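You operate a simulated robot arm through the tools that you are given. There is no shell and no other tool. Be economical: measure what you need, move in short steps, check, and stop when the job is done.

You are at the controls of a simulated two-armed robot. One attempt, no reset.

Task
Wipe up the spill on the top of the long table with the white cloth and put it back.

It is judged by the outcome, as a careful person would: the job done as asked, and still so three seconds after it is handed in. It fails if anything else is knocked over, pushed out of place, dropped, spilled or broken. Flat cloth is picked up by pressing the open fingertips on it (5 to 10 N) and closing them slowly along it; thin cloth reads only 2 to 8 mm in the jaws.

Robot
Two 7-joint arms with two-finger parallel grippers on one trunk, on a base that drives. Base frame: it is fixed to the floor where the robot stands at the start and does not move with it; the origin is under the middle of the robot, x ahead of it, y to its left, z up; the surface under the hand at the start is at about z = 0.86. Units: m, degrees, N and s.
The left shoulder is at the start at [0.02, 0.113, 1.172], the right one opposite. With the tool pointing down near the work surface each hand reaches from about 0.24 to 0.6 m from the robot's upright axis, wherever it stands, measured 20 degrees to its own side. Payload 1.57 kg a hand.
The TCP of each hand is the grasp point between the finger pads, 0.03 m short of the fingertips. In the tool frame z runs along the fingers and y along their closing line. The gripper opens to 0.08 m. The fingers are 0.017 m wide and 0.012 m thick; the gripper's body (0.04 by 0.082 m) begins 0.08 m behind the TCP.
Orientation is that of the tool frame in the base frame, as a unit quaternion [w, x, y, z]. With the fingers straight down and closing along the base's y, the tool's x points along the base's -x, its y along +y and its z along -z.

Tools
- The arms move only by the tool send_rows. It takes "left_plan", "right_plan" or both (then of equal length, played together; a hand with none holds still); each is a list of rows, each a list of 7 numbers: the turn, a rotation vector about the tool's x, y, z in degrees, then the shift along the tool's x, y, z in m, then the closure, from 0 (fully open) to 1 (shut). In form: [[ax, ay, az, x, y, z, grip], ...]. A call has 1 to 20 rows; each row is the pose to reach, as a shift and turn from the pose commanded when the call began, along the tool's axes at that moment. Rows are played at 5 a second. More than 0.05 m and 8.6 degrees between two rows, or a gripper value outside its range, and nothing of the call is played. Where a pose cannot be reached the arm comes as near as it can. A force on the tool above 40 N (or 10 N above the force at the start of the call, whichever is more), or a blocked arm, ends the call early, and 0.2 s more pass. The fingers move at their own pace (about 0.045 m/s each) and stop on an object; they squeeze with about 27 N. The grip force told is the motor's: it shows also when the fingers shut on nothing. Time passes only in rows, and 0.2 s behind the last, so rows that repeat a pose let the fingers close. It gives the time, the measured TCP pose, the force on the tool (base axes), the opening and the grip force at its end, in the units of the frame above (readings bear some noise), with the torque about the TCP (base axes, N m) and any sound that the robot's microphone picked up, and new pictures: "views" is both (left out), scene, wrist or none (wrist: the cameras of the hands that moved).
- Cameras (640 x 400 px; columns grow to the right, rows downward): "scene" is now at [0.0949, 0.0114, 1.2901]; the picture's right is [0.12, -0.99, 0.00], its down [-0.62, -0.07, -0.78] and it looks along [0.78, 0.09, -0.62] (base axes); focal length 236 px, centre (320, 200). "left" rides on the left gripper at [0.072, 0.007, -0.122] in its tool frame; the picture's right is [-0.09, 1.00, 0.00], its down [-0.84, -0.08, -0.54] and it looks along [-0.54, -0.05, 0.84] (tool axes); focal length 238 px, centre (320, 200). "right" rides on the right gripper at [0.072, -0.007, -0.122] in its tool frame; the picture's right is [0.09, 1.00, 0.00], its down [-0.84, 0.08, -0.54] and it looks along [-0.54, 0.05, 0.84] (tool axes); focal length 238 px, centre (320, 200). There is no depth. A picture from a camera that has moved, and an enlarged one, comes with that camera's place and axes in the base frame and with its lens.
- lift_body(by): slides the trunk up (or, below 0, down) by that many m; the arms and the scene camera ride with it, the base frame stays. It gives what a move gives, with no picture.
- drive_base(legs): drives the robot by 1 to 6 legs, each [ahead, left, turn to the left] in m, m and degrees, along the robot's own axes; the way and the turn of a leg run together, so that a leg with both is an arc; at most 1.5 m and 180 degrees a leg. The arms and the cameras ride along, it lands a little off, and it stops where it bumps. It gives what a move gives, and a new picture of the scene camera.
- aim_head(pan, tilt): turns the head with the scene camera to pan (to the left, within 80 degrees either way) and tilt (down, from -29 to 69), counted from straight ahead of the robot. It gives what a move gives, and a new picture of the scene camera.
- zoom(camera, box): a new picture of the part [left, top, right, bottom] of that camera's present view, enlarged. It takes no simulated time.
- finish_job(): hands the job in; it is judged then, once.

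Go step by step. Nothing tells you exact positions but the pictures and the camera data: compare them with the known pose of the tool, close in by small moves and look again before you grip or let go. The budget is 120 turns and 260 pictures, counting those below and the enlarged ones. Unless the task says otherwise, let go and move clear before handing in, and close with one line.

The tools are called after "Emit:" as name(argument=value, ...) on one line, values as JSON. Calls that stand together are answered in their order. send_rows: Moves the arms, as the interface text tells. Its arguments: {"type":"object","properties":{"left_plan":{"type":"array"},"right_plan":{"type":"array"},"views":{"type":"string","enum":["both","scene","wrist","none"]}},"required":[]} The other tools are called the same way: lift_body (by) slides the trunk up or down; drive_base (legs) drives the base; aim_head (pan, tilt) turns the head that bears the scene camera; zoom (camera, box) takes an enlarged picture of a part of a camera's view; finish_job () hands the job in.

At the start:

```text
clock: 0.0
left_tcp_pos: [0.3478, 0.2704, 1.0576]
left_ee_rot: [0.0, 0.0, 1.0, 0.0]
left_force: [0.6, 0.0, -0.8]
left_torque: [0.01, 0.0, -0.01]
left_finger_gap: 0.0801
left_grasp_force: 0.0
right_tcp_pos: [0.4586, -0.0558, 1.1501]
right_ee_rot: [0.0, 0.0, 1.0, 0.0]
right_force: [-1.1, 0.3, -0.3]
right_torque: [-0.01, 0.0, 0.0]
right_finger_gap: 0.08
right_grasp_force: 0.0
trunk travel left (down, up): [-0.225, 0.345]
robot x, y, heading: [-0.0023, -0.0037, -0.2]
head pan, tilt: [6.9, 38.5]
```

scene: 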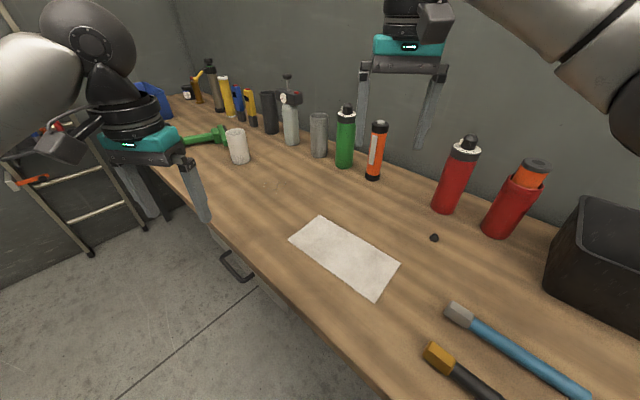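
right: 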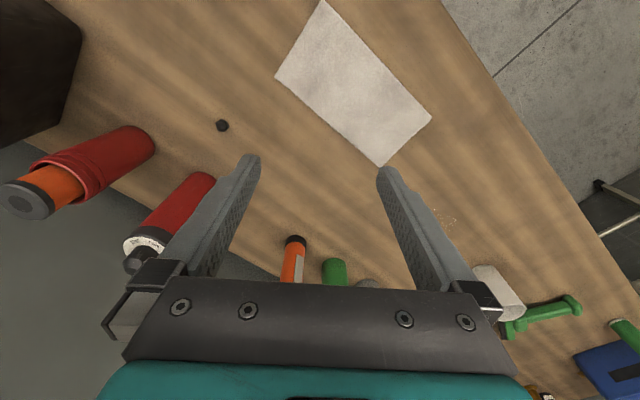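
left: 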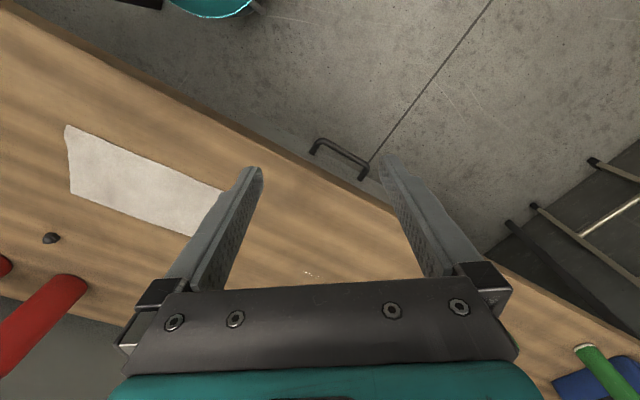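

I see a white cloth on the bench and a faint speckled patch to the left of it, perhaps the spill. I'll zoom in to look for it.

Emit:
zoom(camera="scene", box=[200, 130, 360, 230])

Emit:
zoom(camera="right", box=[380, 160, 540, 260])

Emit:
zoom(camera="scene", box=[270, 200, 510, 350])

```text
4.00 times, centred on (280, 180) of scene
camera zoom: at [0.0949, 0.0114, 1.2901], right [0.12, -0.99, 0.0], down [-0.62, -0.07, -0.78], along [0.78, 0.09, -0.62], focal length 944 px, centre (480, 280)
```

zoom: 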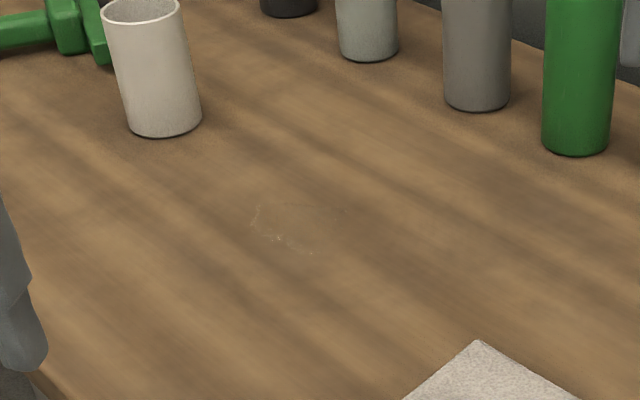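

```text
4.00 times, centred on (460, 210) of right
camera zoom: at [0.3876, -0.0624, 1.2711], right [-0.09, 1.0, 0.0], down [0.84, 0.08, 0.54], along [0.54, 0.05, -0.84], focal length 953 px, centre (-240, 160)
```

zoom: 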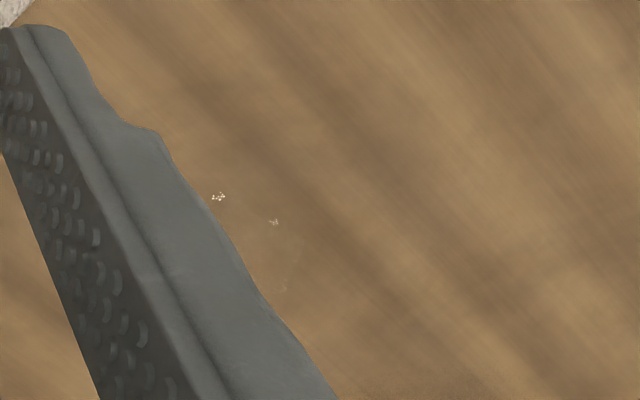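

```text
2.67 times, centred on (390, 275) of scene
camera zoom: at [0.0949, 0.0114, 1.2901], right [0.12, -0.99, 0.0], down [-0.62, -0.07, -0.78], along [0.78, 0.09, -0.62], focal length 630 px, centre (133, 0)
```

zoom: 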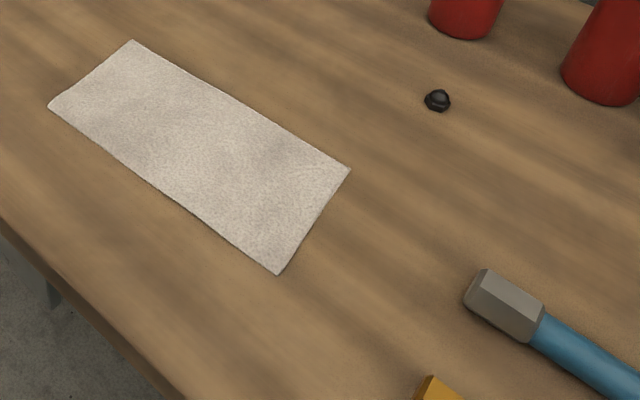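

The spill seems to be a clear, faint puddle at about (0.68, 0.23), and the cloth lies around (0.45, 0.0). The table edge runs at about 54 degrees, so I'll drive along it and turn to face it squarely. That puts both within the left hand's reach.

Emit:
drive_base(legs=[[0.18, 0.3, 0], [0, 0, -36]])

```text
clock: 4.0
left_tcp_pos: [0.6237, 0.3165, 1.0565]
left_ee_rot: [0.0, 0.308, 0.951, 0.0]
left_force: [0.5, 1.0, 0.5]
left_torque: [0.0, 0.0, 0.0]
left_finger_gap: 0.0799
left_grasp_force: 0.1
right_tcp_pos: [0.5224, -0.0105, 1.15]
right_ee_rot: [0.0, 0.307, 0.952, 0.0]
right_force: [0.0, -0.2, 0.4]
right_torque: [0.01, -0.01, 0.0]
right_finger_gap: 0.0802
right_grasp_force: 0.0
trunk travel left (down, up): [-0.225, 0.345]
robot x, y, heading: [0.1806, 0.3032, -35.8]
head pan, tilt: [6.9, 38.5]
camera scene: at [0.2654, 0.2569, 1.2901], right [-0.48, -0.87, 0.0], down [-0.54, 0.3, -0.78], along [0.68, -0.38, -0.62], focal length 236 px, centre (320, 200)
```

scene: 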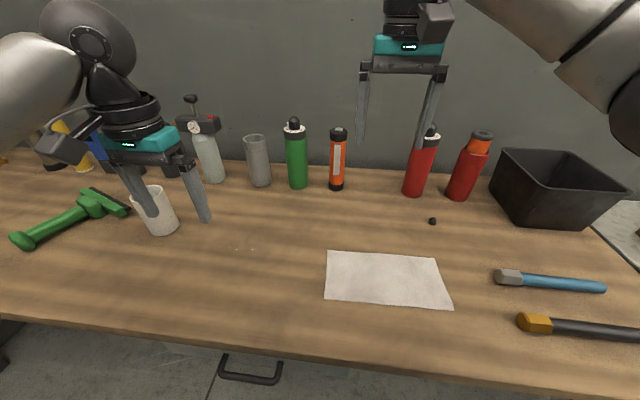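

The table is now square to me. I'll tilt the head down and zoom on the puddle and the cloth.

Emit:
aim_head(pan=5, tilt=52)

Emit:
zoom(camera="scene", box=[150, 120, 390, 270])

Emit:
zoom(camera="left", box=[0, 0, 640, 400])

```text
clock: 4.8
left_tcp_pos: [0.6243, 0.3181, 1.0576]
left_ee_rot: [-0.001, 0.309, 0.951, 0.0]
left_force: [-0.7, -0.9, 0.0]
left_torque: [-0.03, 0.01, -0.01]
left_finger_gap: 0.08
left_grasp_force: 0.1
right_tcp_pos: [0.5222, -0.0109, 1.1499]
right_ee_rot: [0.0, 0.308, 0.951, 0.0]
right_force: [0.8, 0.1, 0.4]
right_torque: [0.0, -0.06, -0.02]
right_finger_gap: 0.08
right_grasp_force: 0.0
trunk travel left (down, up): [-0.225, 0.345]
robot x, y, heading: [0.1839, 0.3033, -35.9]
head pan, tilt: [5.0, 52.0]
camera scene: at [0.2547, 0.2602, 1.271], right [-0.51, -0.86, 0.0], down [-0.68, 0.4, -0.62], along [0.53, -0.32, -0.79], focal length 236 px, centre (320, 200)
```

scene: 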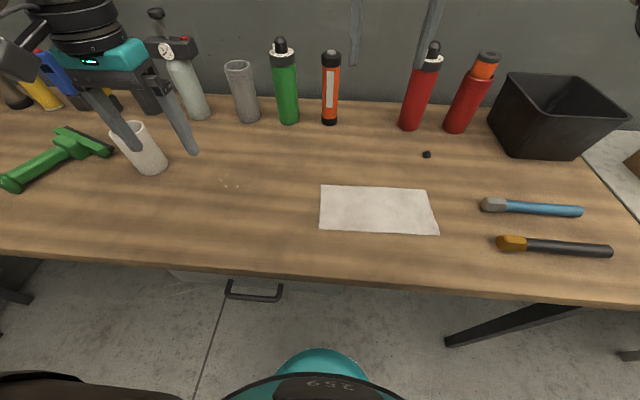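

```text
2.67 times, centred on (270, 195) of scene
camera zoom: at [0.2547, 0.2602, 1.271], right [-0.51, -0.86, 0.0], down [-0.68, 0.4, -0.62], along [0.53, -0.32, -0.79], focal length 630 px, centre (453, 213)
```

zoom: 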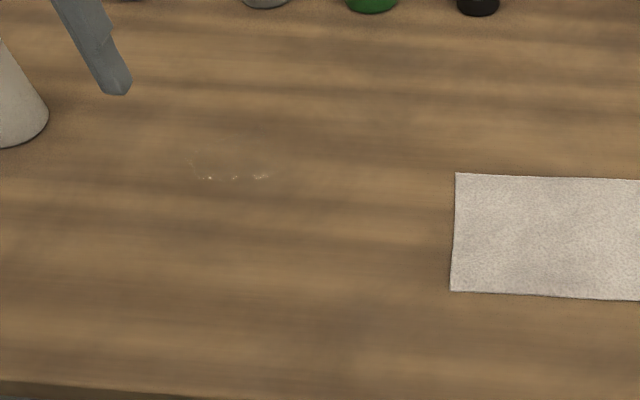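

```text
1.00 times, centred on (320, 200) of left (not enlarged: the box is as wide or as high as the picture)
camera zoom: at [0.5699, 0.3652, 1.18], right [0.66, 0.75, 0.0], down [0.63, -0.55, 0.54], along [0.41, -0.36, -0.84], focal length 238 px, centre (320, 200)
```

zoom: 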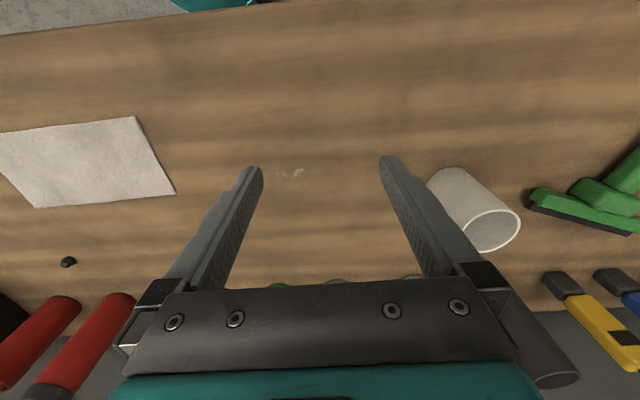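

Emit:
zoom(camera="left", box=[220, 120, 400, 232])

```text
3.56 times, centred on (310, 176) of left
camera zoom: at [0.5699, 0.3652, 1.18], right [0.66, 0.75, 0.0], down [0.63, -0.55, 0.54], along [0.41, -0.36, -0.84], focal length 848 px, centre (356, 285)
```

zoom: 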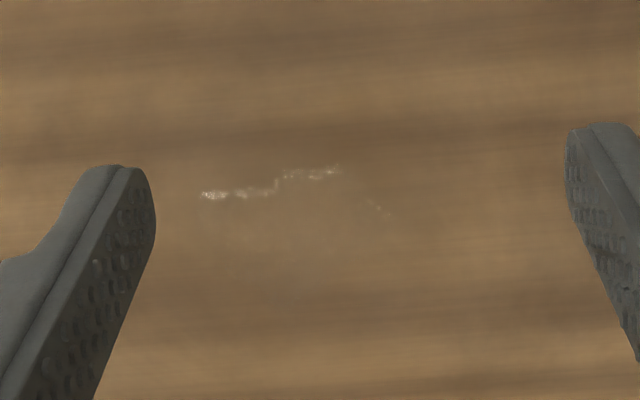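

The puddle is roughly 8 cm wide, centred about 0.59 m along the table and 0.23 m in from its edge. The cloth lies flat to the right of it. I'll move the right hand away and bring the left hand over the left end of the cloth.

Emit:
send_rows(left_plan=[[0, 0, 0, -0.007, -0.042, 0, 0.2], [0, 0, 0, -0.014, -0.084, 0, 0.4], [0, 0, 0, -0.021, -0.126, 0, 0.4], [0, 0, 0, -0.028, -0.168, 0.02, 0.4], [0, 0, 0, -0.035, -0.21, 0.04, 0.4], [0, 0, 0, -0.042, -0.252, 0.06, 0.4], [0, 0, 0, -0.047, -0.294, 0.08, 0.4], [0, 0, 0, -0.047, -0.294, 0.08, 0.4]], right_plan=[[0, 0, 0, 0.01, -0.04, 0, 0], [0, 0, 0, 0.03, -0.08, 0, 0], [0, 0, 0, 0.05, -0.12, 0, 0], [0, 0, 0, 0.07, -0.16, 0, 0], [0, 0, 0, 0.09, -0.2, 0, 0], [0, 0, 0, 0.1, -0.22, 0, 0], [0, 0, 0, 0.1, -0.22, 0, 0], [0, 0, 0, 0.1, -0.22, 0, 0]], views="both")

```text
clock: 6.6
left_tcp_pos: [0.4867, 0.0511, 0.9788]
left_ee_rot: [0.001, 0.308, 0.951, 0.0]
left_force: [-0.1, 0.5, 0.0]
left_torque: [0.02, -0.02, 0.01]
left_finger_gap: 0.048
left_grasp_force: 0.2
right_tcp_pos: [0.3097, -0.1301, 1.1516]
right_ee_rot: [0.001, 0.307, 0.952, 0.0]
right_force: [-0.2, 0.5, -0.7]
right_torque: [0.02, -0.01, -0.01]
right_finger_gap: 0.08
right_grasp_force: 0.0
trunk travel left (down, up): [-0.225, 0.345]
robot x, y, heading: [0.1826, 0.3019, -35.9]
head pan, tilt: [5.0, 52.0]
camera scene: at [0.2548, 0.2604, 1.271], right [-0.51, -0.86, 0.0], down [-0.68, 0.4, -0.62], along [0.53, -0.32, -0.79], focal length 236 px, centre (320, 200)
camera right: at [0.2491, -0.0943, 1.2722], right [0.51, 0.86, 0.0], down [0.72, -0.43, 0.54], along [0.47, -0.28, -0.84], focal length 238 px, centre (320, 200)
camera left: at [0.4341, 0.098, 1.1016], right [0.66, 0.75, 0.0], down [0.63, -0.55, 0.54], along [0.41, -0.36, -0.84], focal length 238 px, centre (320, 200)
```

scene: 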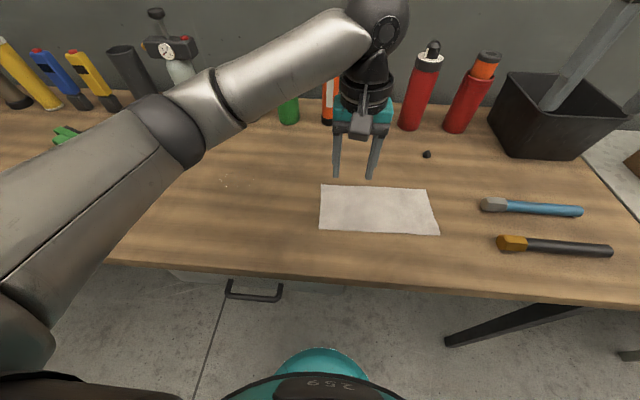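
right: 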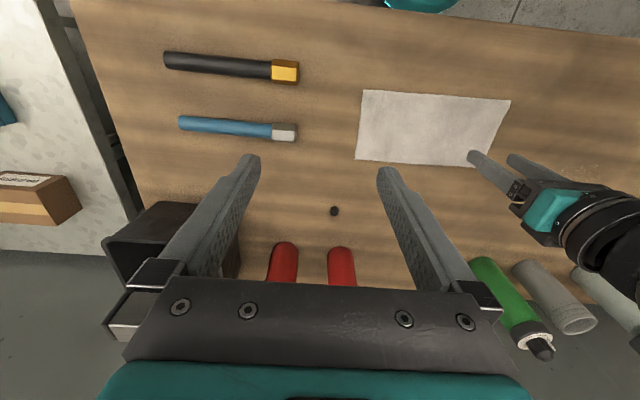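
left: 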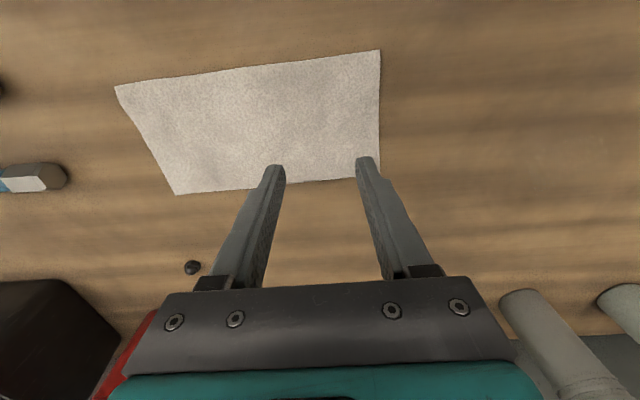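

The left hand is over the left end of the cloth, centred front to back. I'll lower it until the fingertips are just above the surface.

Emit:
send_rows(left_plan=[[0, 0, 0, 0, 0.003, 0.03, 0.4], [0, 0, 0, 0, 0.003, 0.06, 0.4], [0, 0, 0, 0, 0.003, 0.078, 0.4], [0, 0, 0, 0, 0.003, 0.082, 0.4]], views="wrist")

```text
clock: 7.6
left_tcp_pos: [0.4889, 0.0553, 0.8987]
left_ee_rot: [0.0, 0.308, 0.951, -0.001]
left_force: [-0.6, 0.1, 0.5]
left_torque: [-0.03, 0.0, 0.0]
left_finger_gap: 0.0479
left_grasp_force: 0.1
right_tcp_pos: [0.3101, -0.1302, 1.1505]
right_ee_rot: [0.0, 0.308, 0.951, 0.0]
right_force: [0.3, -0.3, 0.6]
right_torque: [0.01, 0.0, 0.01]
right_finger_gap: 0.0803
right_grasp_force: 0.0
trunk travel left (down, up): [-0.225, 0.345]
robot x, y, heading: [0.184, 0.301, -36.1]
head pan, tilt: [5.0, 52.0]
camera left: at [0.4368, 0.1026, 1.0216], right [0.66, 0.75, 0.0], down [0.63, -0.55, 0.54], along [0.41, -0.36, -0.84], focal length 238 px, centre (320, 200)
```

left: 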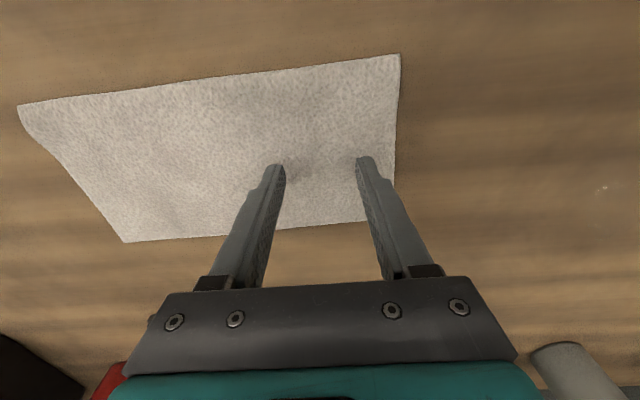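

The fingertips are about 9 mm above the cloth. I'll go down gently until I feel contact.

Emit:
send_rows(left_plan=[[0, 0, 0, 0, 0, 0.003, 0.4], [0, 0, 0, 0, 0, 0.006, 0.4], [0, 0, 0, 0, 0, 0.008, 0.4]], views="none")

```text
clock: 8.4
left_tcp_pos: [0.4902, 0.054, 0.8919]
left_ee_rot: [0.001, 0.308, 0.951, -0.001]
left_force: [-2.2, 2.6, 15.7]
left_torque: [0.3, -0.03, 0.04]
left_finger_gap: 0.048
left_grasp_force: 0.0
right_tcp_pos: [0.3092, -0.1303, 1.1507]
right_ee_rot: [0.0, 0.308, 0.952, -0.001]
right_force: [-0.6, -0.4, -0.7]
right_torque: [0.0, -0.01, 0.01]
right_finger_gap: 0.08
right_grasp_force: 0.1
trunk travel left (down, up): [-0.225, 0.345]
robot x, y, heading: [0.181, 0.3042, -35.9]
head pan, tilt: [5.0, 52.0]
```

I'm in contact at about 16 N, which is a bit firm. I'll ease off 1 mm and close slowly.

Emit:
send_rows(left_plan=[[0, 0, 0, 0, 0, -0.001, 0.4], [0, 0, 0, 0, 0, -0.001, 0.4]], views="none")

```text
clock: 9.0
left_tcp_pos: [0.4901, 0.0552, 0.8915]
left_ee_rot: [0.001, 0.308, 0.952, -0.001]
left_force: [-0.3, 1.5, 22.1]
left_torque: [0.29, -0.14, -0.04]
left_finger_gap: 0.0479
left_grasp_force: 0.0
right_tcp_pos: [0.3103, -0.1294, 1.1512]
right_ee_rot: [0.001, 0.308, 0.951, 0.0]
right_force: [0.1, -0.7, -0.7]
right_torque: [-0.01, 0.0, 0.01]
right_finger_gap: 0.0802
right_grasp_force: 0.1
trunk travel left (down, up): [-0.225, 0.345]
robot x, y, heading: [0.1828, 0.3025, -35.9]
head pan, tilt: [5.0, 52.0]
```

Emit:
send_rows(left_plan=[[0, 0, 0, 0, 0, -0.002, 0.4], [0, 0, 0, 0, 0, -0.002, 0.4]], views="none")

```text
clock: 9.6
left_tcp_pos: [0.4911, 0.0549, 0.8922]
left_ee_rot: [-0.001, 0.308, 0.951, 0.0]
left_force: [-1.5, 4.0, 14.5]
left_torque: [0.07, 0.05, 0.0]
left_finger_gap: 0.048
left_grasp_force: 0.0
right_tcp_pos: [0.3106, -0.1298, 1.1508]
right_ee_rot: [0.001, 0.308, 0.951, 0.0]
right_force: [-0.4, 0.6, 0.7]
right_torque: [0.01, 0.0, 0.0]
right_finger_gap: 0.0802
right_grasp_force: 0.1
trunk travel left (down, up): [-0.225, 0.345]
robot x, y, heading: [0.1828, 0.3056, -35.8]
head pan, tilt: [5.0, 52.0]
```

Emit:
send_rows(left_plan=[[0, 0, 0, 0, 0, -0.0017, 0.4], [0, 0, 0, 0, 0, -0.0017, 0.5], [0, 0, 0, 0, 0, -0.0017, 0.6], [0, 0, 0, 0, 0, -0.0017, 0.7], [0, 0, 0, 0, 0, -0.0017, 0.8], [0, 0, 0, 0, 0, -0.0017, 0.9], [0, 0, 0, 0, 0, -0.0017, 1.0], [0, 0, 0, 0, 0, -0.0017, 1.0]], views="both")

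```text
clock: 11.4
left_tcp_pos: [0.4903, 0.053, 0.8934]
left_ee_rot: [0.0, 0.308, 0.951, -0.001]
left_force: [0.1, -0.5, 3.1]
left_torque: [-0.01, -0.02, -0.01]
left_finger_gap: 0.0023
left_grasp_force: 23.7
right_tcp_pos: [0.3109, -0.1315, 1.1517]
right_ee_rot: [0.0, 0.308, 0.951, 0.0]
right_force: [-0.1, 0.5, 0.4]
right_torque: [-0.01, 0.0, 0.0]
right_finger_gap: 0.08
right_grasp_force: 0.1
trunk travel left (down, up): [-0.225, 0.345]
robot x, y, heading: [0.1815, 0.3009, -36.0]
head pan, tilt: [5.0, 52.0]
camera scene: at [0.2546, 0.2603, 1.271], right [-0.51, -0.86, 0.0], down [-0.68, 0.4, -0.62], along [0.53, -0.32, -0.79], focal length 236 px, centre (320, 200)
camera left: at [0.4371, 0.1013, 1.0159], right [0.66, 0.75, 0.0], down [0.63, -0.55, 0.54], along [0.41, -0.36, -0.84], focal length 238 px, centre (320, 200)
```

scene: 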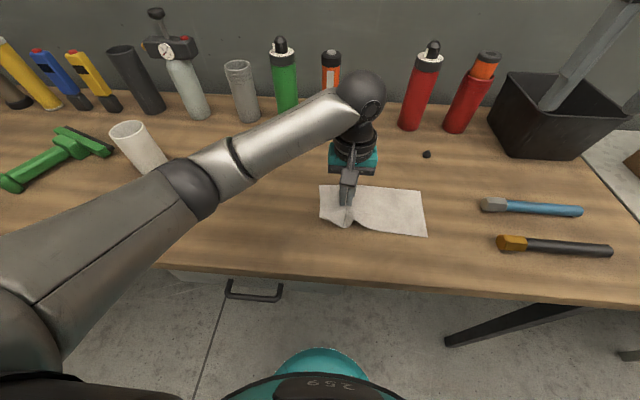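
left: 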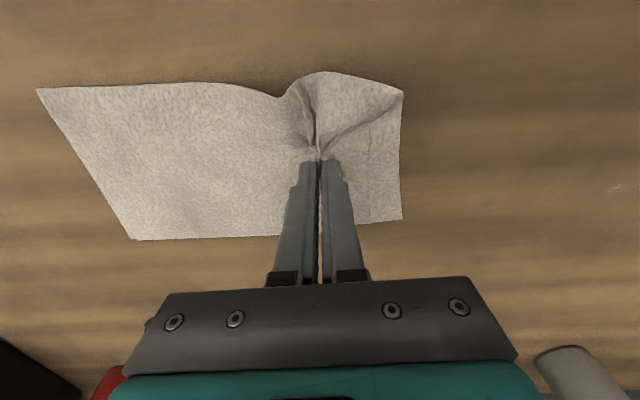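

I have the cloth pinched, with a gap of 2.3 mm. I'll drag it left along the table and slightly deeper, toward the near side of the puddle.

Emit:
send_rows(left_plan=[[0, 0, 0, -0.005, 0.02, 0, 1], [0, 0, 0, -0.012, 0.05, 0, 1], [0, 0, 0, -0.02, 0.08, 0, 1], [0, 0, 0, -0.028, 0.11, 0, 1], [0, 0, 0, -0.036, 0.14, 0, 1], [0, 0, 0, -0.044, 0.17, 0, 1], [0, 0, 0, -0.044, 0.17, 0, 1]], views="both")

```text
clock: 13.0
left_tcp_pos: [0.6267, 0.1657, 0.8918]
left_ee_rot: [0.001, 0.307, 0.952, 0.0]
left_force: [-3.8, -3.9, 20.4]
left_torque: [-0.14, 0.11, 0.0]
left_finger_gap: 0.0021
left_grasp_force: 23.7
right_tcp_pos: [0.3101, -0.1303, 1.151]
right_ee_rot: [0.002, 0.307, 0.952, 0.0]
right_force: [-0.3, 0.9, 0.4]
right_torque: [0.01, 0.01, -0.02]
right_finger_gap: 0.08
right_grasp_force: 0.1
trunk travel left (down, up): [-0.225, 0.345]
robot x, y, heading: [0.1821, 0.3048, -36.2]
head pan, tilt: [5.0, 52.0]
camera scene: at [0.253, 0.2603, 1.2712], right [-0.51, -0.86, 0.0], down [-0.68, 0.4, -0.62], along [0.53, -0.32, -0.79], focal length 236 px, centre (320, 200)
camera left: at [0.5722, 0.2142, 1.0138], right [0.66, 0.75, 0.0], down [0.63, -0.55, 0.55], along [0.41, -0.36, -0.84], focal length 238 px, centre (320, 200)
```

scene: 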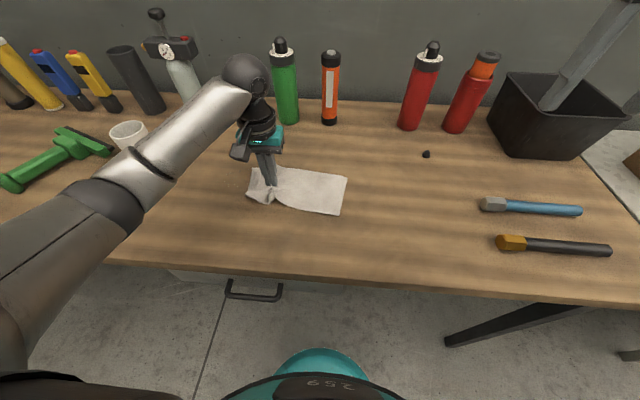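
left: 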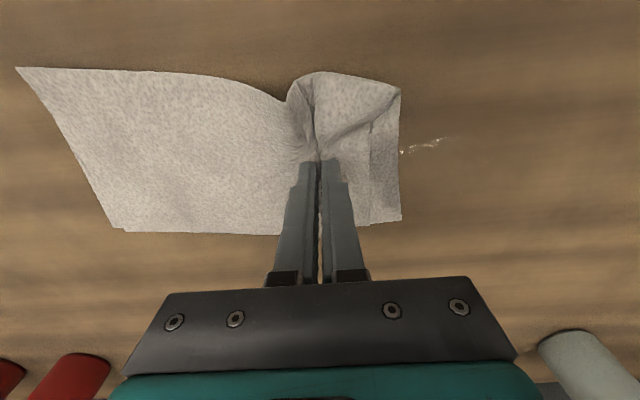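

The cloth follows flat and its leading edge is at the puddle. I'll ease the pressure slightly and pull it on over the puddle.

Emit:
send_rows(left_plan=[[0, 0, 0, -0.003, 0.02, -0.001, 1], [0, 0, 0, -0.007, 0.045, -0.0015, 1], [0, 0, 0, -0.01, 0.07, -0.0015, 1], [0, 0, 0, -0.015, 0.095, -0.0015, 1], [0, 0, 0, -0.02, 0.12, -0.0015, 1], [0, 0, 0, -0.02, 0.12, -0.0015, 1]], views="both")

```text
clock: 14.4
left_tcp_pos: [0.7141, 0.2504, 0.893]
left_ee_rot: [0.0, 0.308, 0.951, 0.001]
left_force: [0.3, 0.8, -0.5]
left_torque: [-0.01, 0.01, 0.01]
left_finger_gap: 0.0025
left_grasp_force: 24.0
right_tcp_pos: [0.3112, -0.1311, 1.1505]
right_ee_rot: [0.0, 0.307, 0.952, 0.001]
right_force: [-0.1, -0.4, 0.1]
right_torque: [0.01, 0.0, 0.02]
right_finger_gap: 0.0799
right_grasp_force: 0.1
trunk travel left (down, up): [-0.225, 0.345]
robot x, y, heading: [0.1848, 0.3046, -35.8]
head pan, tilt: [5.0, 52.0]
camera scene: at [0.2546, 0.2601, 1.271], right [-0.51, -0.86, 0.0], down [-0.68, 0.4, -0.62], along [0.53, -0.32, -0.79], focal length 236 px, centre (320, 200)
camera left: at [0.66, 0.299, 1.0166], right [0.66, 0.75, 0.0], down [0.63, -0.55, 0.54], along [0.41, -0.36, -0.84], focal length 238 px, centre (320, 200)
```

scene: 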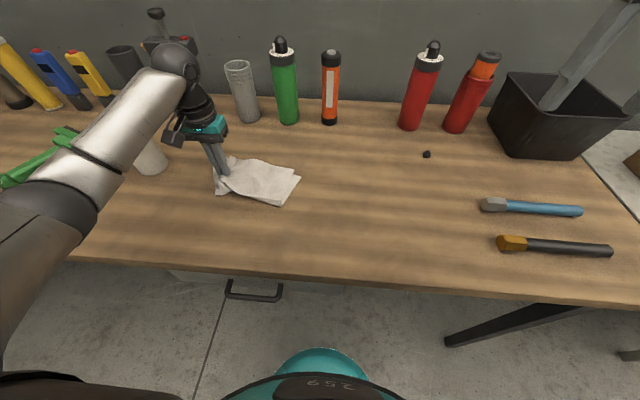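
left: 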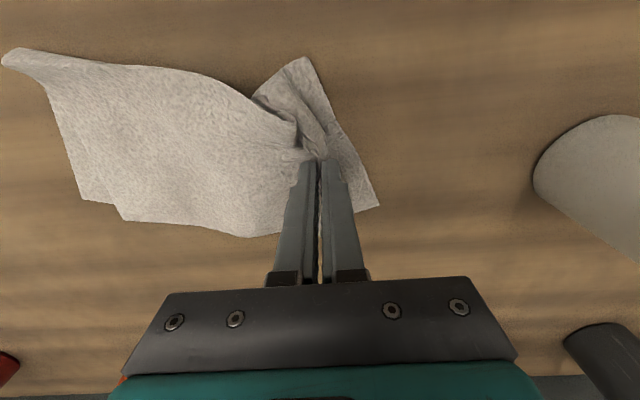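

The cloth is over the puddle but pressing only lightly. I'll press a little and wipe over the puddle area with overlapping strokes.

Emit:
send_rows(left_plan=[[0, 0, 0, 0.01, 0, 0.002, 1], [0, 0, 0, 0.035, 0, 0.002, 1], [0, 0, 0, 0.035, -0.03, 0.002, 1], [0, 0, 0, 0.035, -0.06, 0.002, 1], [0, 0, 0, 0.025, -0.075, 0.002, 1], [0, 0, 0, 0.01, -0.075, 0.002, 1], [0, 0, 0, 0.01, -0.045, 0.002, 1], [0, 0, 0, 0.01, -0.015, 0.002, 1], [0, 0, 0, 0.0, 0.005, 0.002, 1], [0, 0, 0, -0.015, 0.005, 0.002, 1], [0, 0, 0, -0.015, -0.025, 0.002, 1], [0, 0, 0, -0.015, -0.055, 0.002, 1], [0, 0, 0, -0.03, -0.075, 0.002, 1], [0, 0, 0, -0.04, -0.06, 0.002, 1], [0, 0, 0, -0.04, -0.03, 0.002, 1], [0, 0, 0, -0.04, 0.005, 0.002, 1], [0, 0, 0, -0.04, 0.005, 0.002, 1]], views="both")

```text
clock: 18.0
left_tcp_pos: [0.7491, 0.2329, 0.8929]
left_ee_rot: [0.001, 0.309, 0.951, 0.0]
left_force: [0.0, 0.2, -0.3]
left_torque: [0.03, 0.01, 0.02]
left_finger_gap: 0.0022
left_grasp_force: 23.9
right_tcp_pos: [0.3104, -0.1314, 1.1504]
right_ee_rot: [0.0, 0.308, 0.951, 0.0]
right_force: [-0.4, 0.7, 0.3]
right_torque: [-0.01, 0.03, -0.02]
right_finger_gap: 0.0801
right_grasp_force: 0.1
trunk travel left (down, up): [-0.225, 0.345]
robot x, y, heading: [0.1829, 0.3022, -35.9]
head pan, tilt: [5.0, 52.0]
camera scene: at [0.2546, 0.2601, 1.271], right [-0.51, -0.86, 0.0], down [-0.68, 0.4, -0.62], along [0.53, -0.32, -0.79], focal length 236 px, centre (320, 200)
camera left: at [0.6947, 0.281, 1.0155], right [0.66, 0.75, 0.0], down [0.63, -0.55, 0.54], along [0.41, -0.36, -0.84], focal length 238 px, centre (320, 200)
```

scene: 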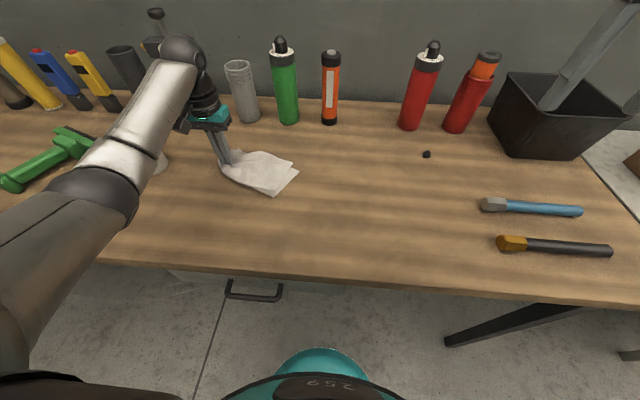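
left: 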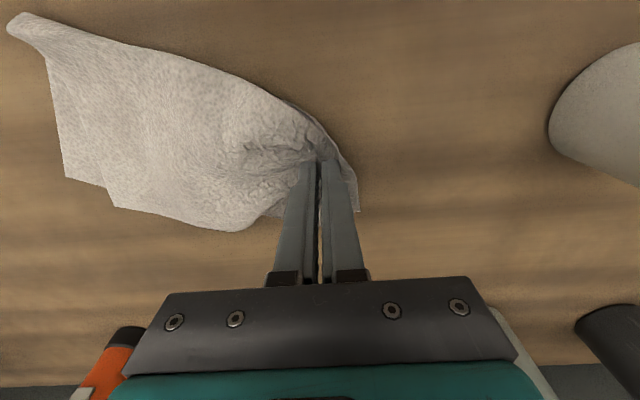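

The pressure reads near zero here. I'll press a bit more and check the force before the second pass.

Emit:
send_rows(left_plan=[[0, 0, 0, 0.01, -0.01, 0.0015, 1], [0, 0, 0, 0.02, -0.02, 0.002, 1], [0, 0, 0, 0.04, -0.02, 0.002, 1], [0, 0, 0, 0.04, -0.02, 0.002, 1]], views="none")

```text
clock: 19.0
left_tcp_pos: [0.7046, 0.2369, 0.8922]
left_ee_rot: [0.003, 0.309, 0.951, -0.001]
left_force: [5.5, -3.0, 16.4]
left_torque: [-0.13, -0.13, 0.02]
left_finger_gap: 0.0023
left_grasp_force: 23.4
right_tcp_pos: [0.3111, -0.1305, 1.1499]
right_ee_rot: [0.0, 0.307, 0.952, 0.0]
right_force: [-0.1, 0.7, 1.1]
right_torque: [-0.01, 0.01, -0.03]
right_finger_gap: 0.08
right_grasp_force: 0.0
trunk travel left (down, up): [-0.225, 0.345]
robot x, y, heading: [0.1817, 0.3026, -35.8]
head pan, tilt: [5.0, 52.0]
```

Pressing at about 16 N now. I'll do a second pass over the whole puddle.

Emit:
send_rows(left_plan=[[0, 0, 0, 0.02, 0.02, 0, 1], [0, 0, 0, 0.045, 0.03, 0, 1], [0, 0, 0, 0.045, 0.01, 0, 1], [0, 0, 0, 0.01, 0.01, 0, 1], [0, 0, 0, -0.03, 0.01, 0, 1], [0, 0, 0, -0.045, -0.005, 0, 1], [0, 0, 0, -0.01, -0.01, 0, 1], [0, 0, 0, 0.03, -0.01, 0, 1], [0, 0, 0, 0.045, -0.025, 0, 1], [0, 0, 0, 0.01, -0.03, 0, 1], [0, 0, 0, -0.03, -0.03, 0, 1], [0, 0, 0, -0.045, -0.045, 0, 1], [0, 0, 0, -0.01, -0.05, 0, 1], [0, 0, 0, 0.03, -0.05, 0, 1], [0, 0, 0, 0.045, -0.065, 0, 1], [0, 0, 0, 0.01, -0.065, 0, 1], [0, 0, 0, -0.03, -0.065, 0, 1], [0, 0, 0, -0.02, -0.03, 0, 1], [0, 0, 0, -0.01, 0.01, 0, 1], [0, 0, 0, 0, 0.03, 0, 1]], views="both")

```text
clock: 23.2
left_tcp_pos: [0.723, 0.2629, 0.8908]
left_ee_rot: [0.005, 0.309, 0.951, -0.001]
left_force: [-0.6, -8.1, 23.5]
left_torque: [-0.21, 0.12, 0.02]
left_finger_gap: 0.0022
left_grasp_force: 23.7
right_tcp_pos: [0.3093, -0.1311, 1.1514]
right_ee_rot: [0.0, 0.308, 0.951, -0.001]
right_force: [0.8, -0.6, 0.3]
right_torque: [0.03, 0.03, -0.02]
right_finger_gap: 0.0802
right_grasp_force: 0.1
trunk travel left (down, up): [-0.225, 0.345]
robot x, y, heading: [0.1817, 0.3029, -35.8]
head pan, tilt: [5.0, 52.0]
camera scene: at [0.2528, 0.2596, 1.2711], right [-0.51, -0.86, 0.0], down [-0.68, 0.4, -0.62], along [0.53, -0.32, -0.79], focal length 236 px, centre (320, 200)
camera left: at [0.6676, 0.3112, 1.0129], right [0.66, 0.75, 0.0], down [0.63, -0.55, 0.55], along [0.41, -0.36, -0.84], focal length 238 px, centre (320, 200)
```

scene: 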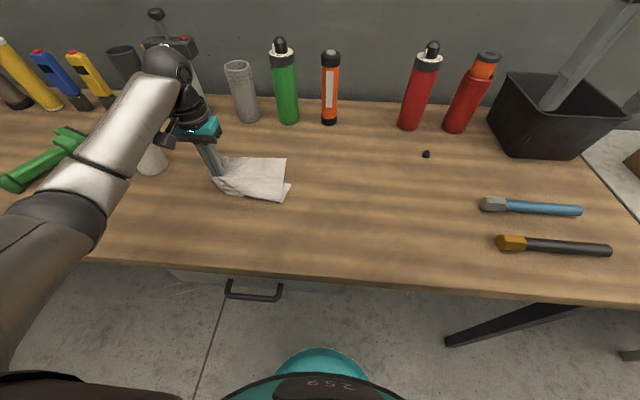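
left: 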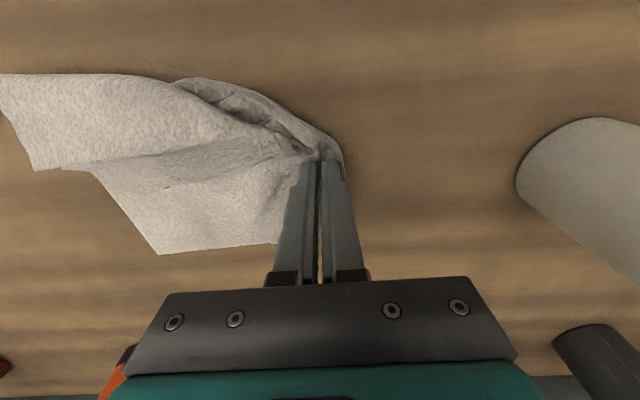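

Second pass done. I'll lift the cloth clear to inspect the table, keeping away from the cup.

Emit:
send_rows(left_plan=[[0, 0, 0, 0, -0.01, -0.02, 1], [0, 0, 0, 0, -0.02, -0.05, 1], [0, 0, 0, 0, -0.04, -0.08, 1], [0, 0, 0, 0, -0.06, -0.11, 1], [0, 0, 0, 0, -0.09, -0.14, 1], [0, 0, 0, 0, -0.12, -0.17, 1], [0, 0, 0, 0, -0.15, -0.2, 1], [0, 0, 0, 0, -0.18, -0.22, 1], [0, 0, 0, 0, -0.21, -0.22, 1], [0, 0, 0, 0, -0.24, -0.22, 1], [0, 0, 0, 0, -0.24, -0.22, 1]], views="both")

Emit:
zoom(camera="scene", box=[150, 120, 390, 270])

```text
clock: 25.6
left_tcp_pos: [0.5811, 0.0711, 1.1108]
left_ee_rot: [0.0, 0.307, 0.952, -0.001]
left_force: [-0.2, -0.1, -0.7]
left_torque: [-0.01, 0.01, -0.03]
left_finger_gap: 0.0021
left_grasp_force: 24.1
right_tcp_pos: [0.31, -0.1307, 1.1507]
right_ee_rot: [0.0, 0.307, 0.952, 0.0]
right_force: [0.0, 0.8, 0.2]
right_torque: [0.02, 0.01, -0.01]
right_finger_gap: 0.0802
right_grasp_force: 0.1
trunk travel left (down, up): [-0.225, 0.345]
robot x, y, heading: [0.1821, 0.3057, -35.9]
head pan, tilt: [5.0, 52.0]
camera scene: at [0.2548, 0.2604, 1.271], right [-0.51, -0.86, 0.0], down [-0.68, 0.4, -0.62], along [0.53, -0.32, -0.79], focal length 236 px, centre (320, 200)
camera left: at [0.5273, 0.1189, 1.233], right [0.66, 0.75, 0.0], down [0.63, -0.55, 0.54], along [0.41, -0.36, -0.84], focal length 238 px, centre (320, 200)
```

scene: 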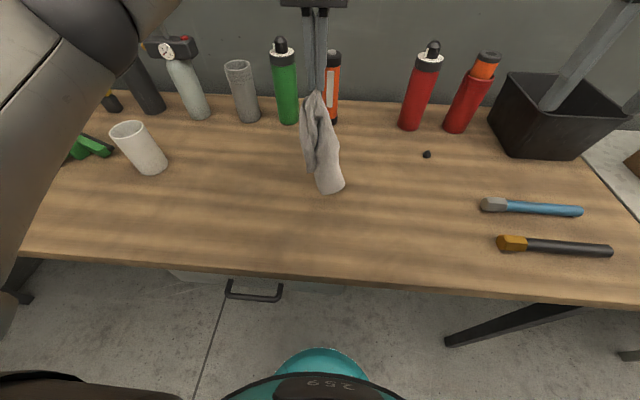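
left: 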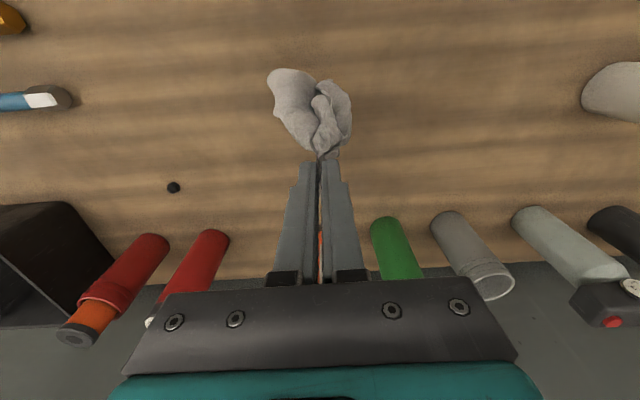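

```text
2.67 times, centred on (270, 195) of scene
camera zoom: at [0.2548, 0.2604, 1.271], right [-0.51, -0.86, 0.0], down [-0.68, 0.4, -0.62], along [0.53, -0.32, -0.79], focal length 630 px, centre (453, 213)
```

zoom: 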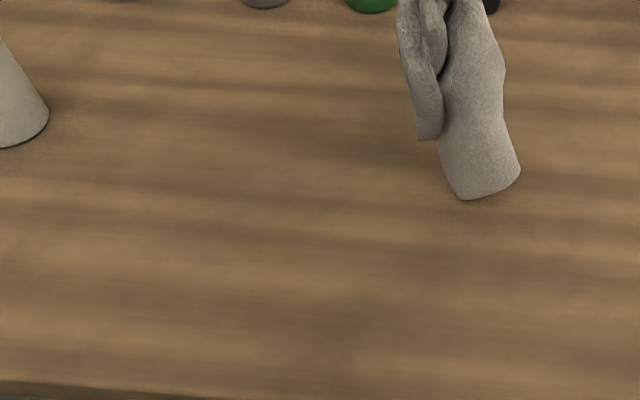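

Emit:
zoom(camera="scene", box=[185, 150, 281, 210])

Emit:
zoom(camera="left", box=[340, 60, 580, 210])

Emit:
zoom(camera="right", box=[440, 60, 640, 185])

```text
6.67 times, centred on (233, 180) of scene
camera zoom: at [0.2548, 0.2604, 1.271], right [-0.51, -0.86, 0.0], down [-0.68, 0.4, -0.62], along [0.53, -0.32, -0.79], focal length 1574 px, centre (900, 333)
```

zoom: 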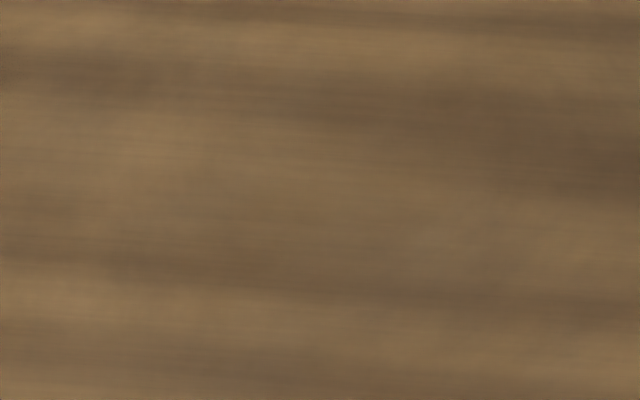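

```text
2.67 times, centred on (460, 135) of left
camera zoom: at [0.5273, 0.1189, 1.233], right [0.66, 0.75, 0.0], down [0.63, -0.55, 0.54], along [0.41, -0.36, -0.84], focal length 636 px, centre (-53, 373)
```

zoom: 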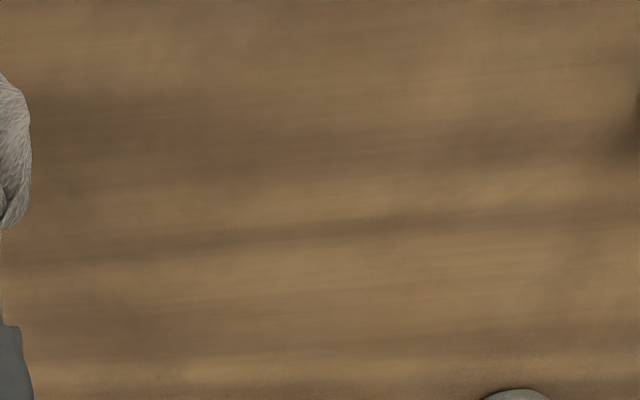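

```text
3.20 times, centred on (540, 122) of right
camera zoom: at [0.2493, -0.0943, 1.2721], right [0.51, 0.86, 0.0], down [0.72, -0.43, 0.54], along [0.47, -0.28, -0.84], focal length 763 px, centre (-384, 448)
```

zoom: 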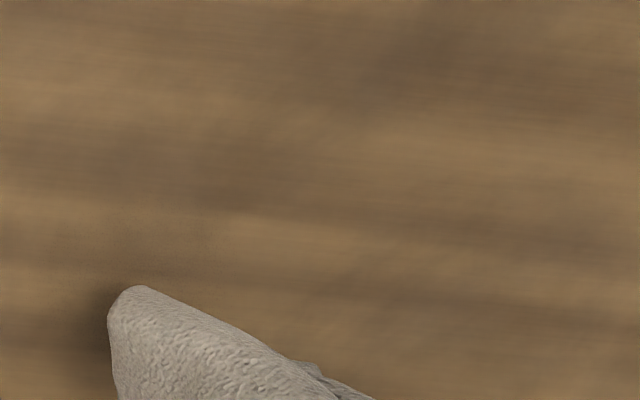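

The table looks clean from every camera. Now I'll move the right hand further away and carry the cloth back to its place. I'll let the tail touch at the right end, then lay it down moving left.

Emit:
send_rows(left_plan=[[0, 0, 0, 0, 0, 0, 1], [0, 0, 0, 0, 0, 0, 1], [0, 0, 0, 0.02, -0.03, 0, 1], [0, 0, 0, 0.035, -0.07, 0, 1], [0, 0, 0, 0.05, -0.11, 0, 1], [0, 0, 0, 0.065, -0.15, 0, 1], [0, 0, 0, 0.065, -0.19, 0, 1], [0, 0, 0, 0.065, -0.23, 0, 1], [0, 0, 0, 0.065, -0.23, 0, 1], [0, 0, 0, 0.065, -0.23, 0, 1]], right_plan=[[0, 0, 0, 0.01, -0.03, 0, 0], [0, 0, 0, 0.02, -0.06, 0, 0], [0, 0, 0, 0.03, -0.09, 0, 0], [0, 0, 0, 0.05, -0.12, 0, 0], [0, 0, 0, 0.05, -0.13, 0, 0], [0, 0, 0, 0.05, -0.13, 0, 0], [0, 0, 0, 0.05, -0.13, 0, 0], [0, 0, 0, 0.05, -0.13, 0, 0], [0, 0, 0, 0.05, -0.13, 0, 0], [0, 0, 0, 0.05, -0.13, 0, 0]], views="both")

```text
clock: 27.8
left_tcp_pos: [0.395, -0.0789, 1.1076]
left_ee_rot: [0.0, 0.308, 0.952, 0.001]
left_force: [-0.1, 1.1, -0.5]
left_torque: [0.0, 0.03, 0.03]
left_finger_gap: 0.0021
left_grasp_force: 23.7
right_tcp_pos: [0.1954, -0.2064, 1.1511]
right_ee_rot: [-0.001, 0.307, 0.952, 0.0]
right_force: [0.0, 0.5, 0.6]
right_torque: [-0.03, 0.03, 0.0]
right_finger_gap: 0.0801
right_grasp_force: 0.0
trunk travel left (down, up): [-0.225, 0.345]
robot x, y, heading: [0.1803, 0.2997, -35.9]
head pan, tilt: [5.0, 52.0]
camera scene: at [0.2546, 0.2602, 1.271], right [-0.51, -0.86, 0.0], down [-0.68, 0.4, -0.62], along [0.53, -0.32, -0.79], focal length 236 px, centre (320, 200)
camera right: at [0.1343, -0.1696, 1.2725], right [0.51, 0.86, 0.0], down [0.72, -0.43, 0.54], along [0.47, -0.28, -0.84], focal length 238 px, centre (320, 200)
camera left: at [0.3405, -0.0295, 1.23], right [0.66, 0.75, 0.0], down [0.63, -0.55, 0.54], along [0.41, -0.36, -0.84], focal length 238 px, centre (320, 200)
```

scene: 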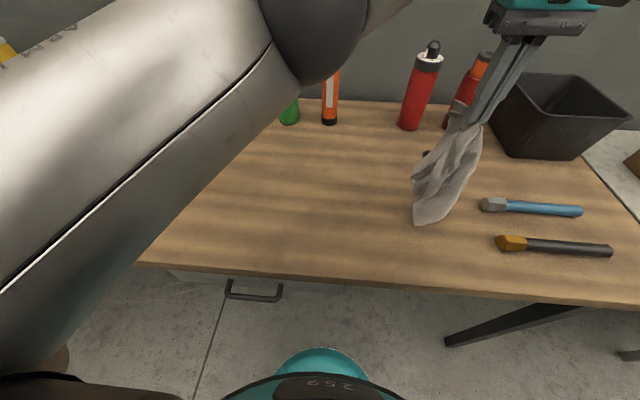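
right: 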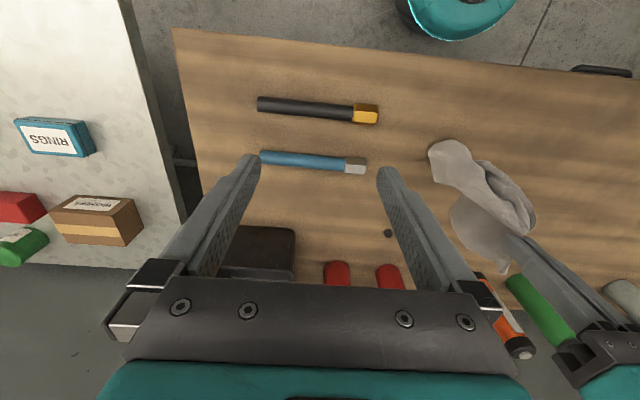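
left: 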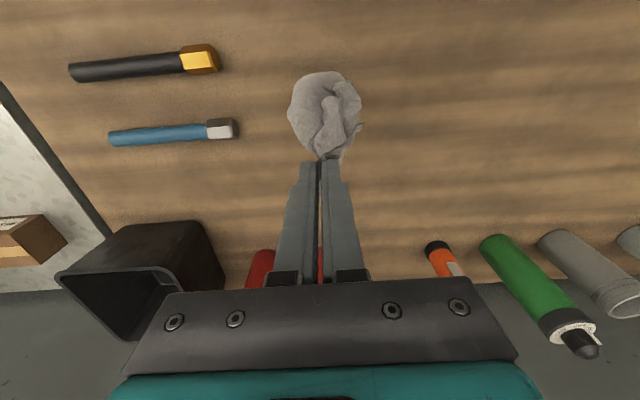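

The cloth hangs above the right end of its place. I'll lower it and drape it toward the left.

Emit:
send_rows(left_plan=[[0, 0, 0, 0, 0, 0.03, 1], [0, 0, 0, 0, 0, 0.06, 1], [0, 0, 0, 0, 0, 0.085, 1], [0, 0, 0, 0, 0.015, 0.105, 1], [0, 0, 0, 0, 0.035, 0.125, 1], [0, 0, 0, 0, 0.06, 0.145, 1], [0, 0, 0, 0, 0.085, 0.165, 1], [0, 0, 0, 0, 0.11, 0.185, 1], [0, 0, 0, 0, 0.135, 0.2, 1], [0, 0, 0, 0, 0.15, 0.207, 1], [0, 0, 0, 0, 0.15, 0.207, 1]], views="both")

```text
clock: 30.2
left_tcp_pos: [0.4844, 0.0407, 0.9049]
left_ee_rot: [0.0, 0.308, 0.951, 0.0]
left_force: [0.7, 0.2, 0.8]
left_torque: [-0.05, 0.01, -0.04]
left_finger_gap: 0.0023
left_grasp_force: 23.5
right_tcp_pos: [0.1961, -0.205, 1.1515]
right_ee_rot: [0.0, 0.308, 0.951, 0.0]
right_force: [0.8, 0.4, 0.0]
right_torque: [0.02, 0.01, 0.0]
right_finger_gap: 0.0801
right_grasp_force: 0.0
trunk travel left (down, up): [-0.225, 0.345]
robot x, y, heading: [0.1837, 0.3081, -36.0]
head pan, tilt: [5.0, 52.0]
camera scene: at [0.2546, 0.2601, 1.271], right [-0.51, -0.86, 0.0], down [-0.68, 0.4, -0.62], along [0.53, -0.32, -0.79], focal length 236 px, centre (320, 200)
camera left: at [0.4292, 0.0886, 1.0277], right [0.66, 0.75, 0.0], down [0.63, -0.55, 0.54], along [0.41, -0.36, -0.84], focal length 238 px, centre (320, 200)
```

scene: 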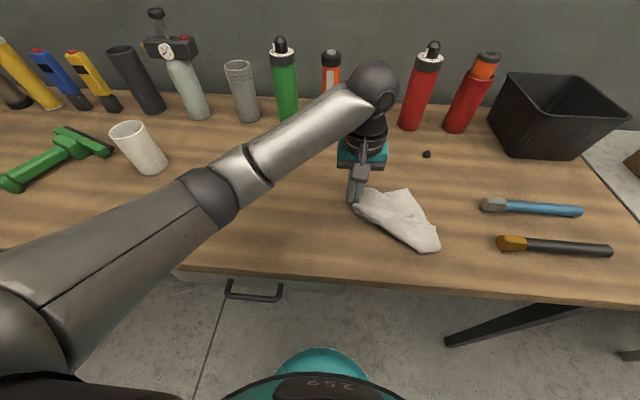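
left: 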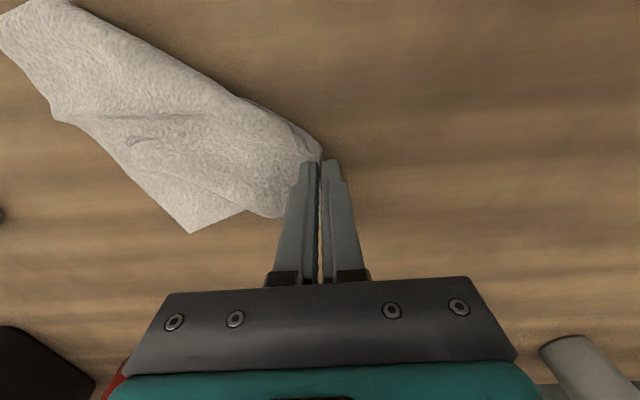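

The cloth is lying roughly in place, slightly askew. I'll pull it about 2 cm left to straighten it, set it down and open the fingers slowly on the surface to spread the pinched part.

Emit:
send_rows(left_plan=[[0, 0, 0, -0.005, 0.01, 0.004, 1], [0, 0, 0, -0.005, 0.022, 0.009, 1], [0, 0, 0, -0.005, 0.022, 0.0125, 1], [0, 0, 0, -0.005, 0.022, 0.0125, 0.9], [0, 0, 0, -0.005, 0.022, 0.0125, 0.8], [0, 0, 0, -0.005, 0.022, 0.0125, 0.7], [0, 0, 0, -0.005, 0.022, 0.0125, 0.6], [0, 0, 0, -0.005, 0.022, 0.0125, 0.5], [0, 0, 0, -0.005, 0.022, 0.0125, 0.4], [0, 0, 0, -0.005, 0.022, 0.0125, 0.4]], views="both")

```text
clock: 32.4
left_tcp_pos: [0.4996, 0.0553, 0.8913]
left_ee_rot: [0.0, 0.308, 0.951, 0.0]
left_force: [3.8, 2.1, 9.5]
left_torque: [-0.12, 0.09, 0.02]
left_finger_gap: 0.0447
left_grasp_force: 0.0
right_tcp_pos: [0.1939, -0.2061, 1.1515]
right_ee_rot: [0.0, 0.308, 0.952, 0.0]
right_force: [-0.2, -0.7, -0.8]
right_torque: [0.0, -0.02, -0.01]
right_finger_gap: 0.0801
right_grasp_force: 0.0
trunk travel left (down, up): [-0.225, 0.345]
robot x, y, heading: [0.1846, 0.2988, -36.0]
head pan, tilt: [5.0, 52.0]
camera scene: at [0.2546, 0.2608, 1.2711], right [-0.51, -0.86, 0.0], down [-0.68, 0.4, -0.62], along [0.53, -0.32, -0.79], focal length 236 px, centre (320, 200)
camera left: at [0.4458, 0.1039, 1.0138], right [0.66, 0.75, 0.0], down [0.63, -0.55, 0.54], along [0.41, -0.36, -0.84], focal length 238 px, centre (320, 200)
```

scene: 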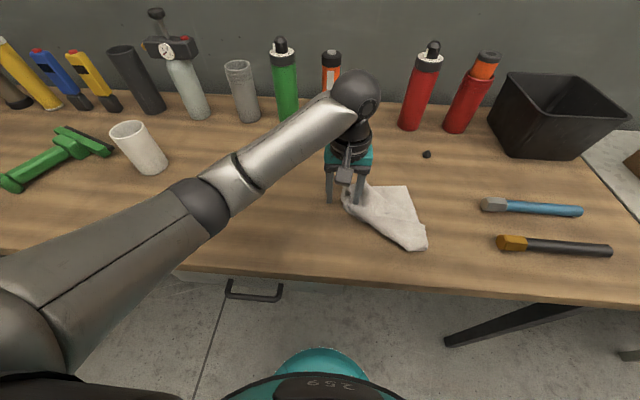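
left: 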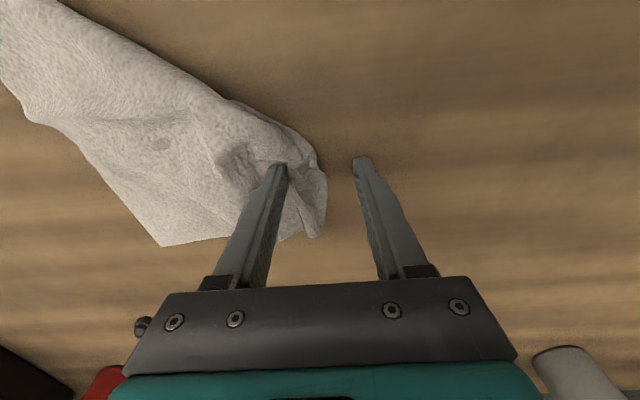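

Released. I'll raise the hand and swing it back left to look at the whole cloth.

Emit:
send_rows(left_plan=[[0, 0, 0, 0, 0, -0.02, 0.4], [0, 0, 0, 0, 0, -0.06, 0.4], [0, 0, 0, 0, 0.02, -0.1, 0.4], [0, 0, 0, 0, 0.06, -0.14, 0.4], [0, 0, 0, 0.01, 0.1, -0.16, 0.4], [0, 0, 0, 0.02, 0.14, -0.16, 0.4], [0, 0, 0, 0.02, 0.14, -0.16, 0.4]], views="both")

Emit:
zoom(camera="scene", box=[280, 150, 472, 270])

```text
refused: row 4 steps farther than a row can; nothing moved
```

```text
3.33 times, centred on (376, 210) of scene
camera zoom: at [0.2546, 0.2608, 1.2711], right [-0.51, -0.86, 0.0], down [-0.68, 0.4, -0.62], along [0.53, -0.32, -0.79], focal length 787 px, centre (133, 167)
```

zoom: 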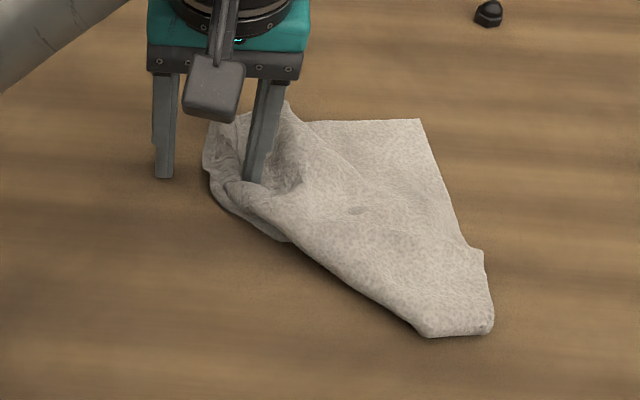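

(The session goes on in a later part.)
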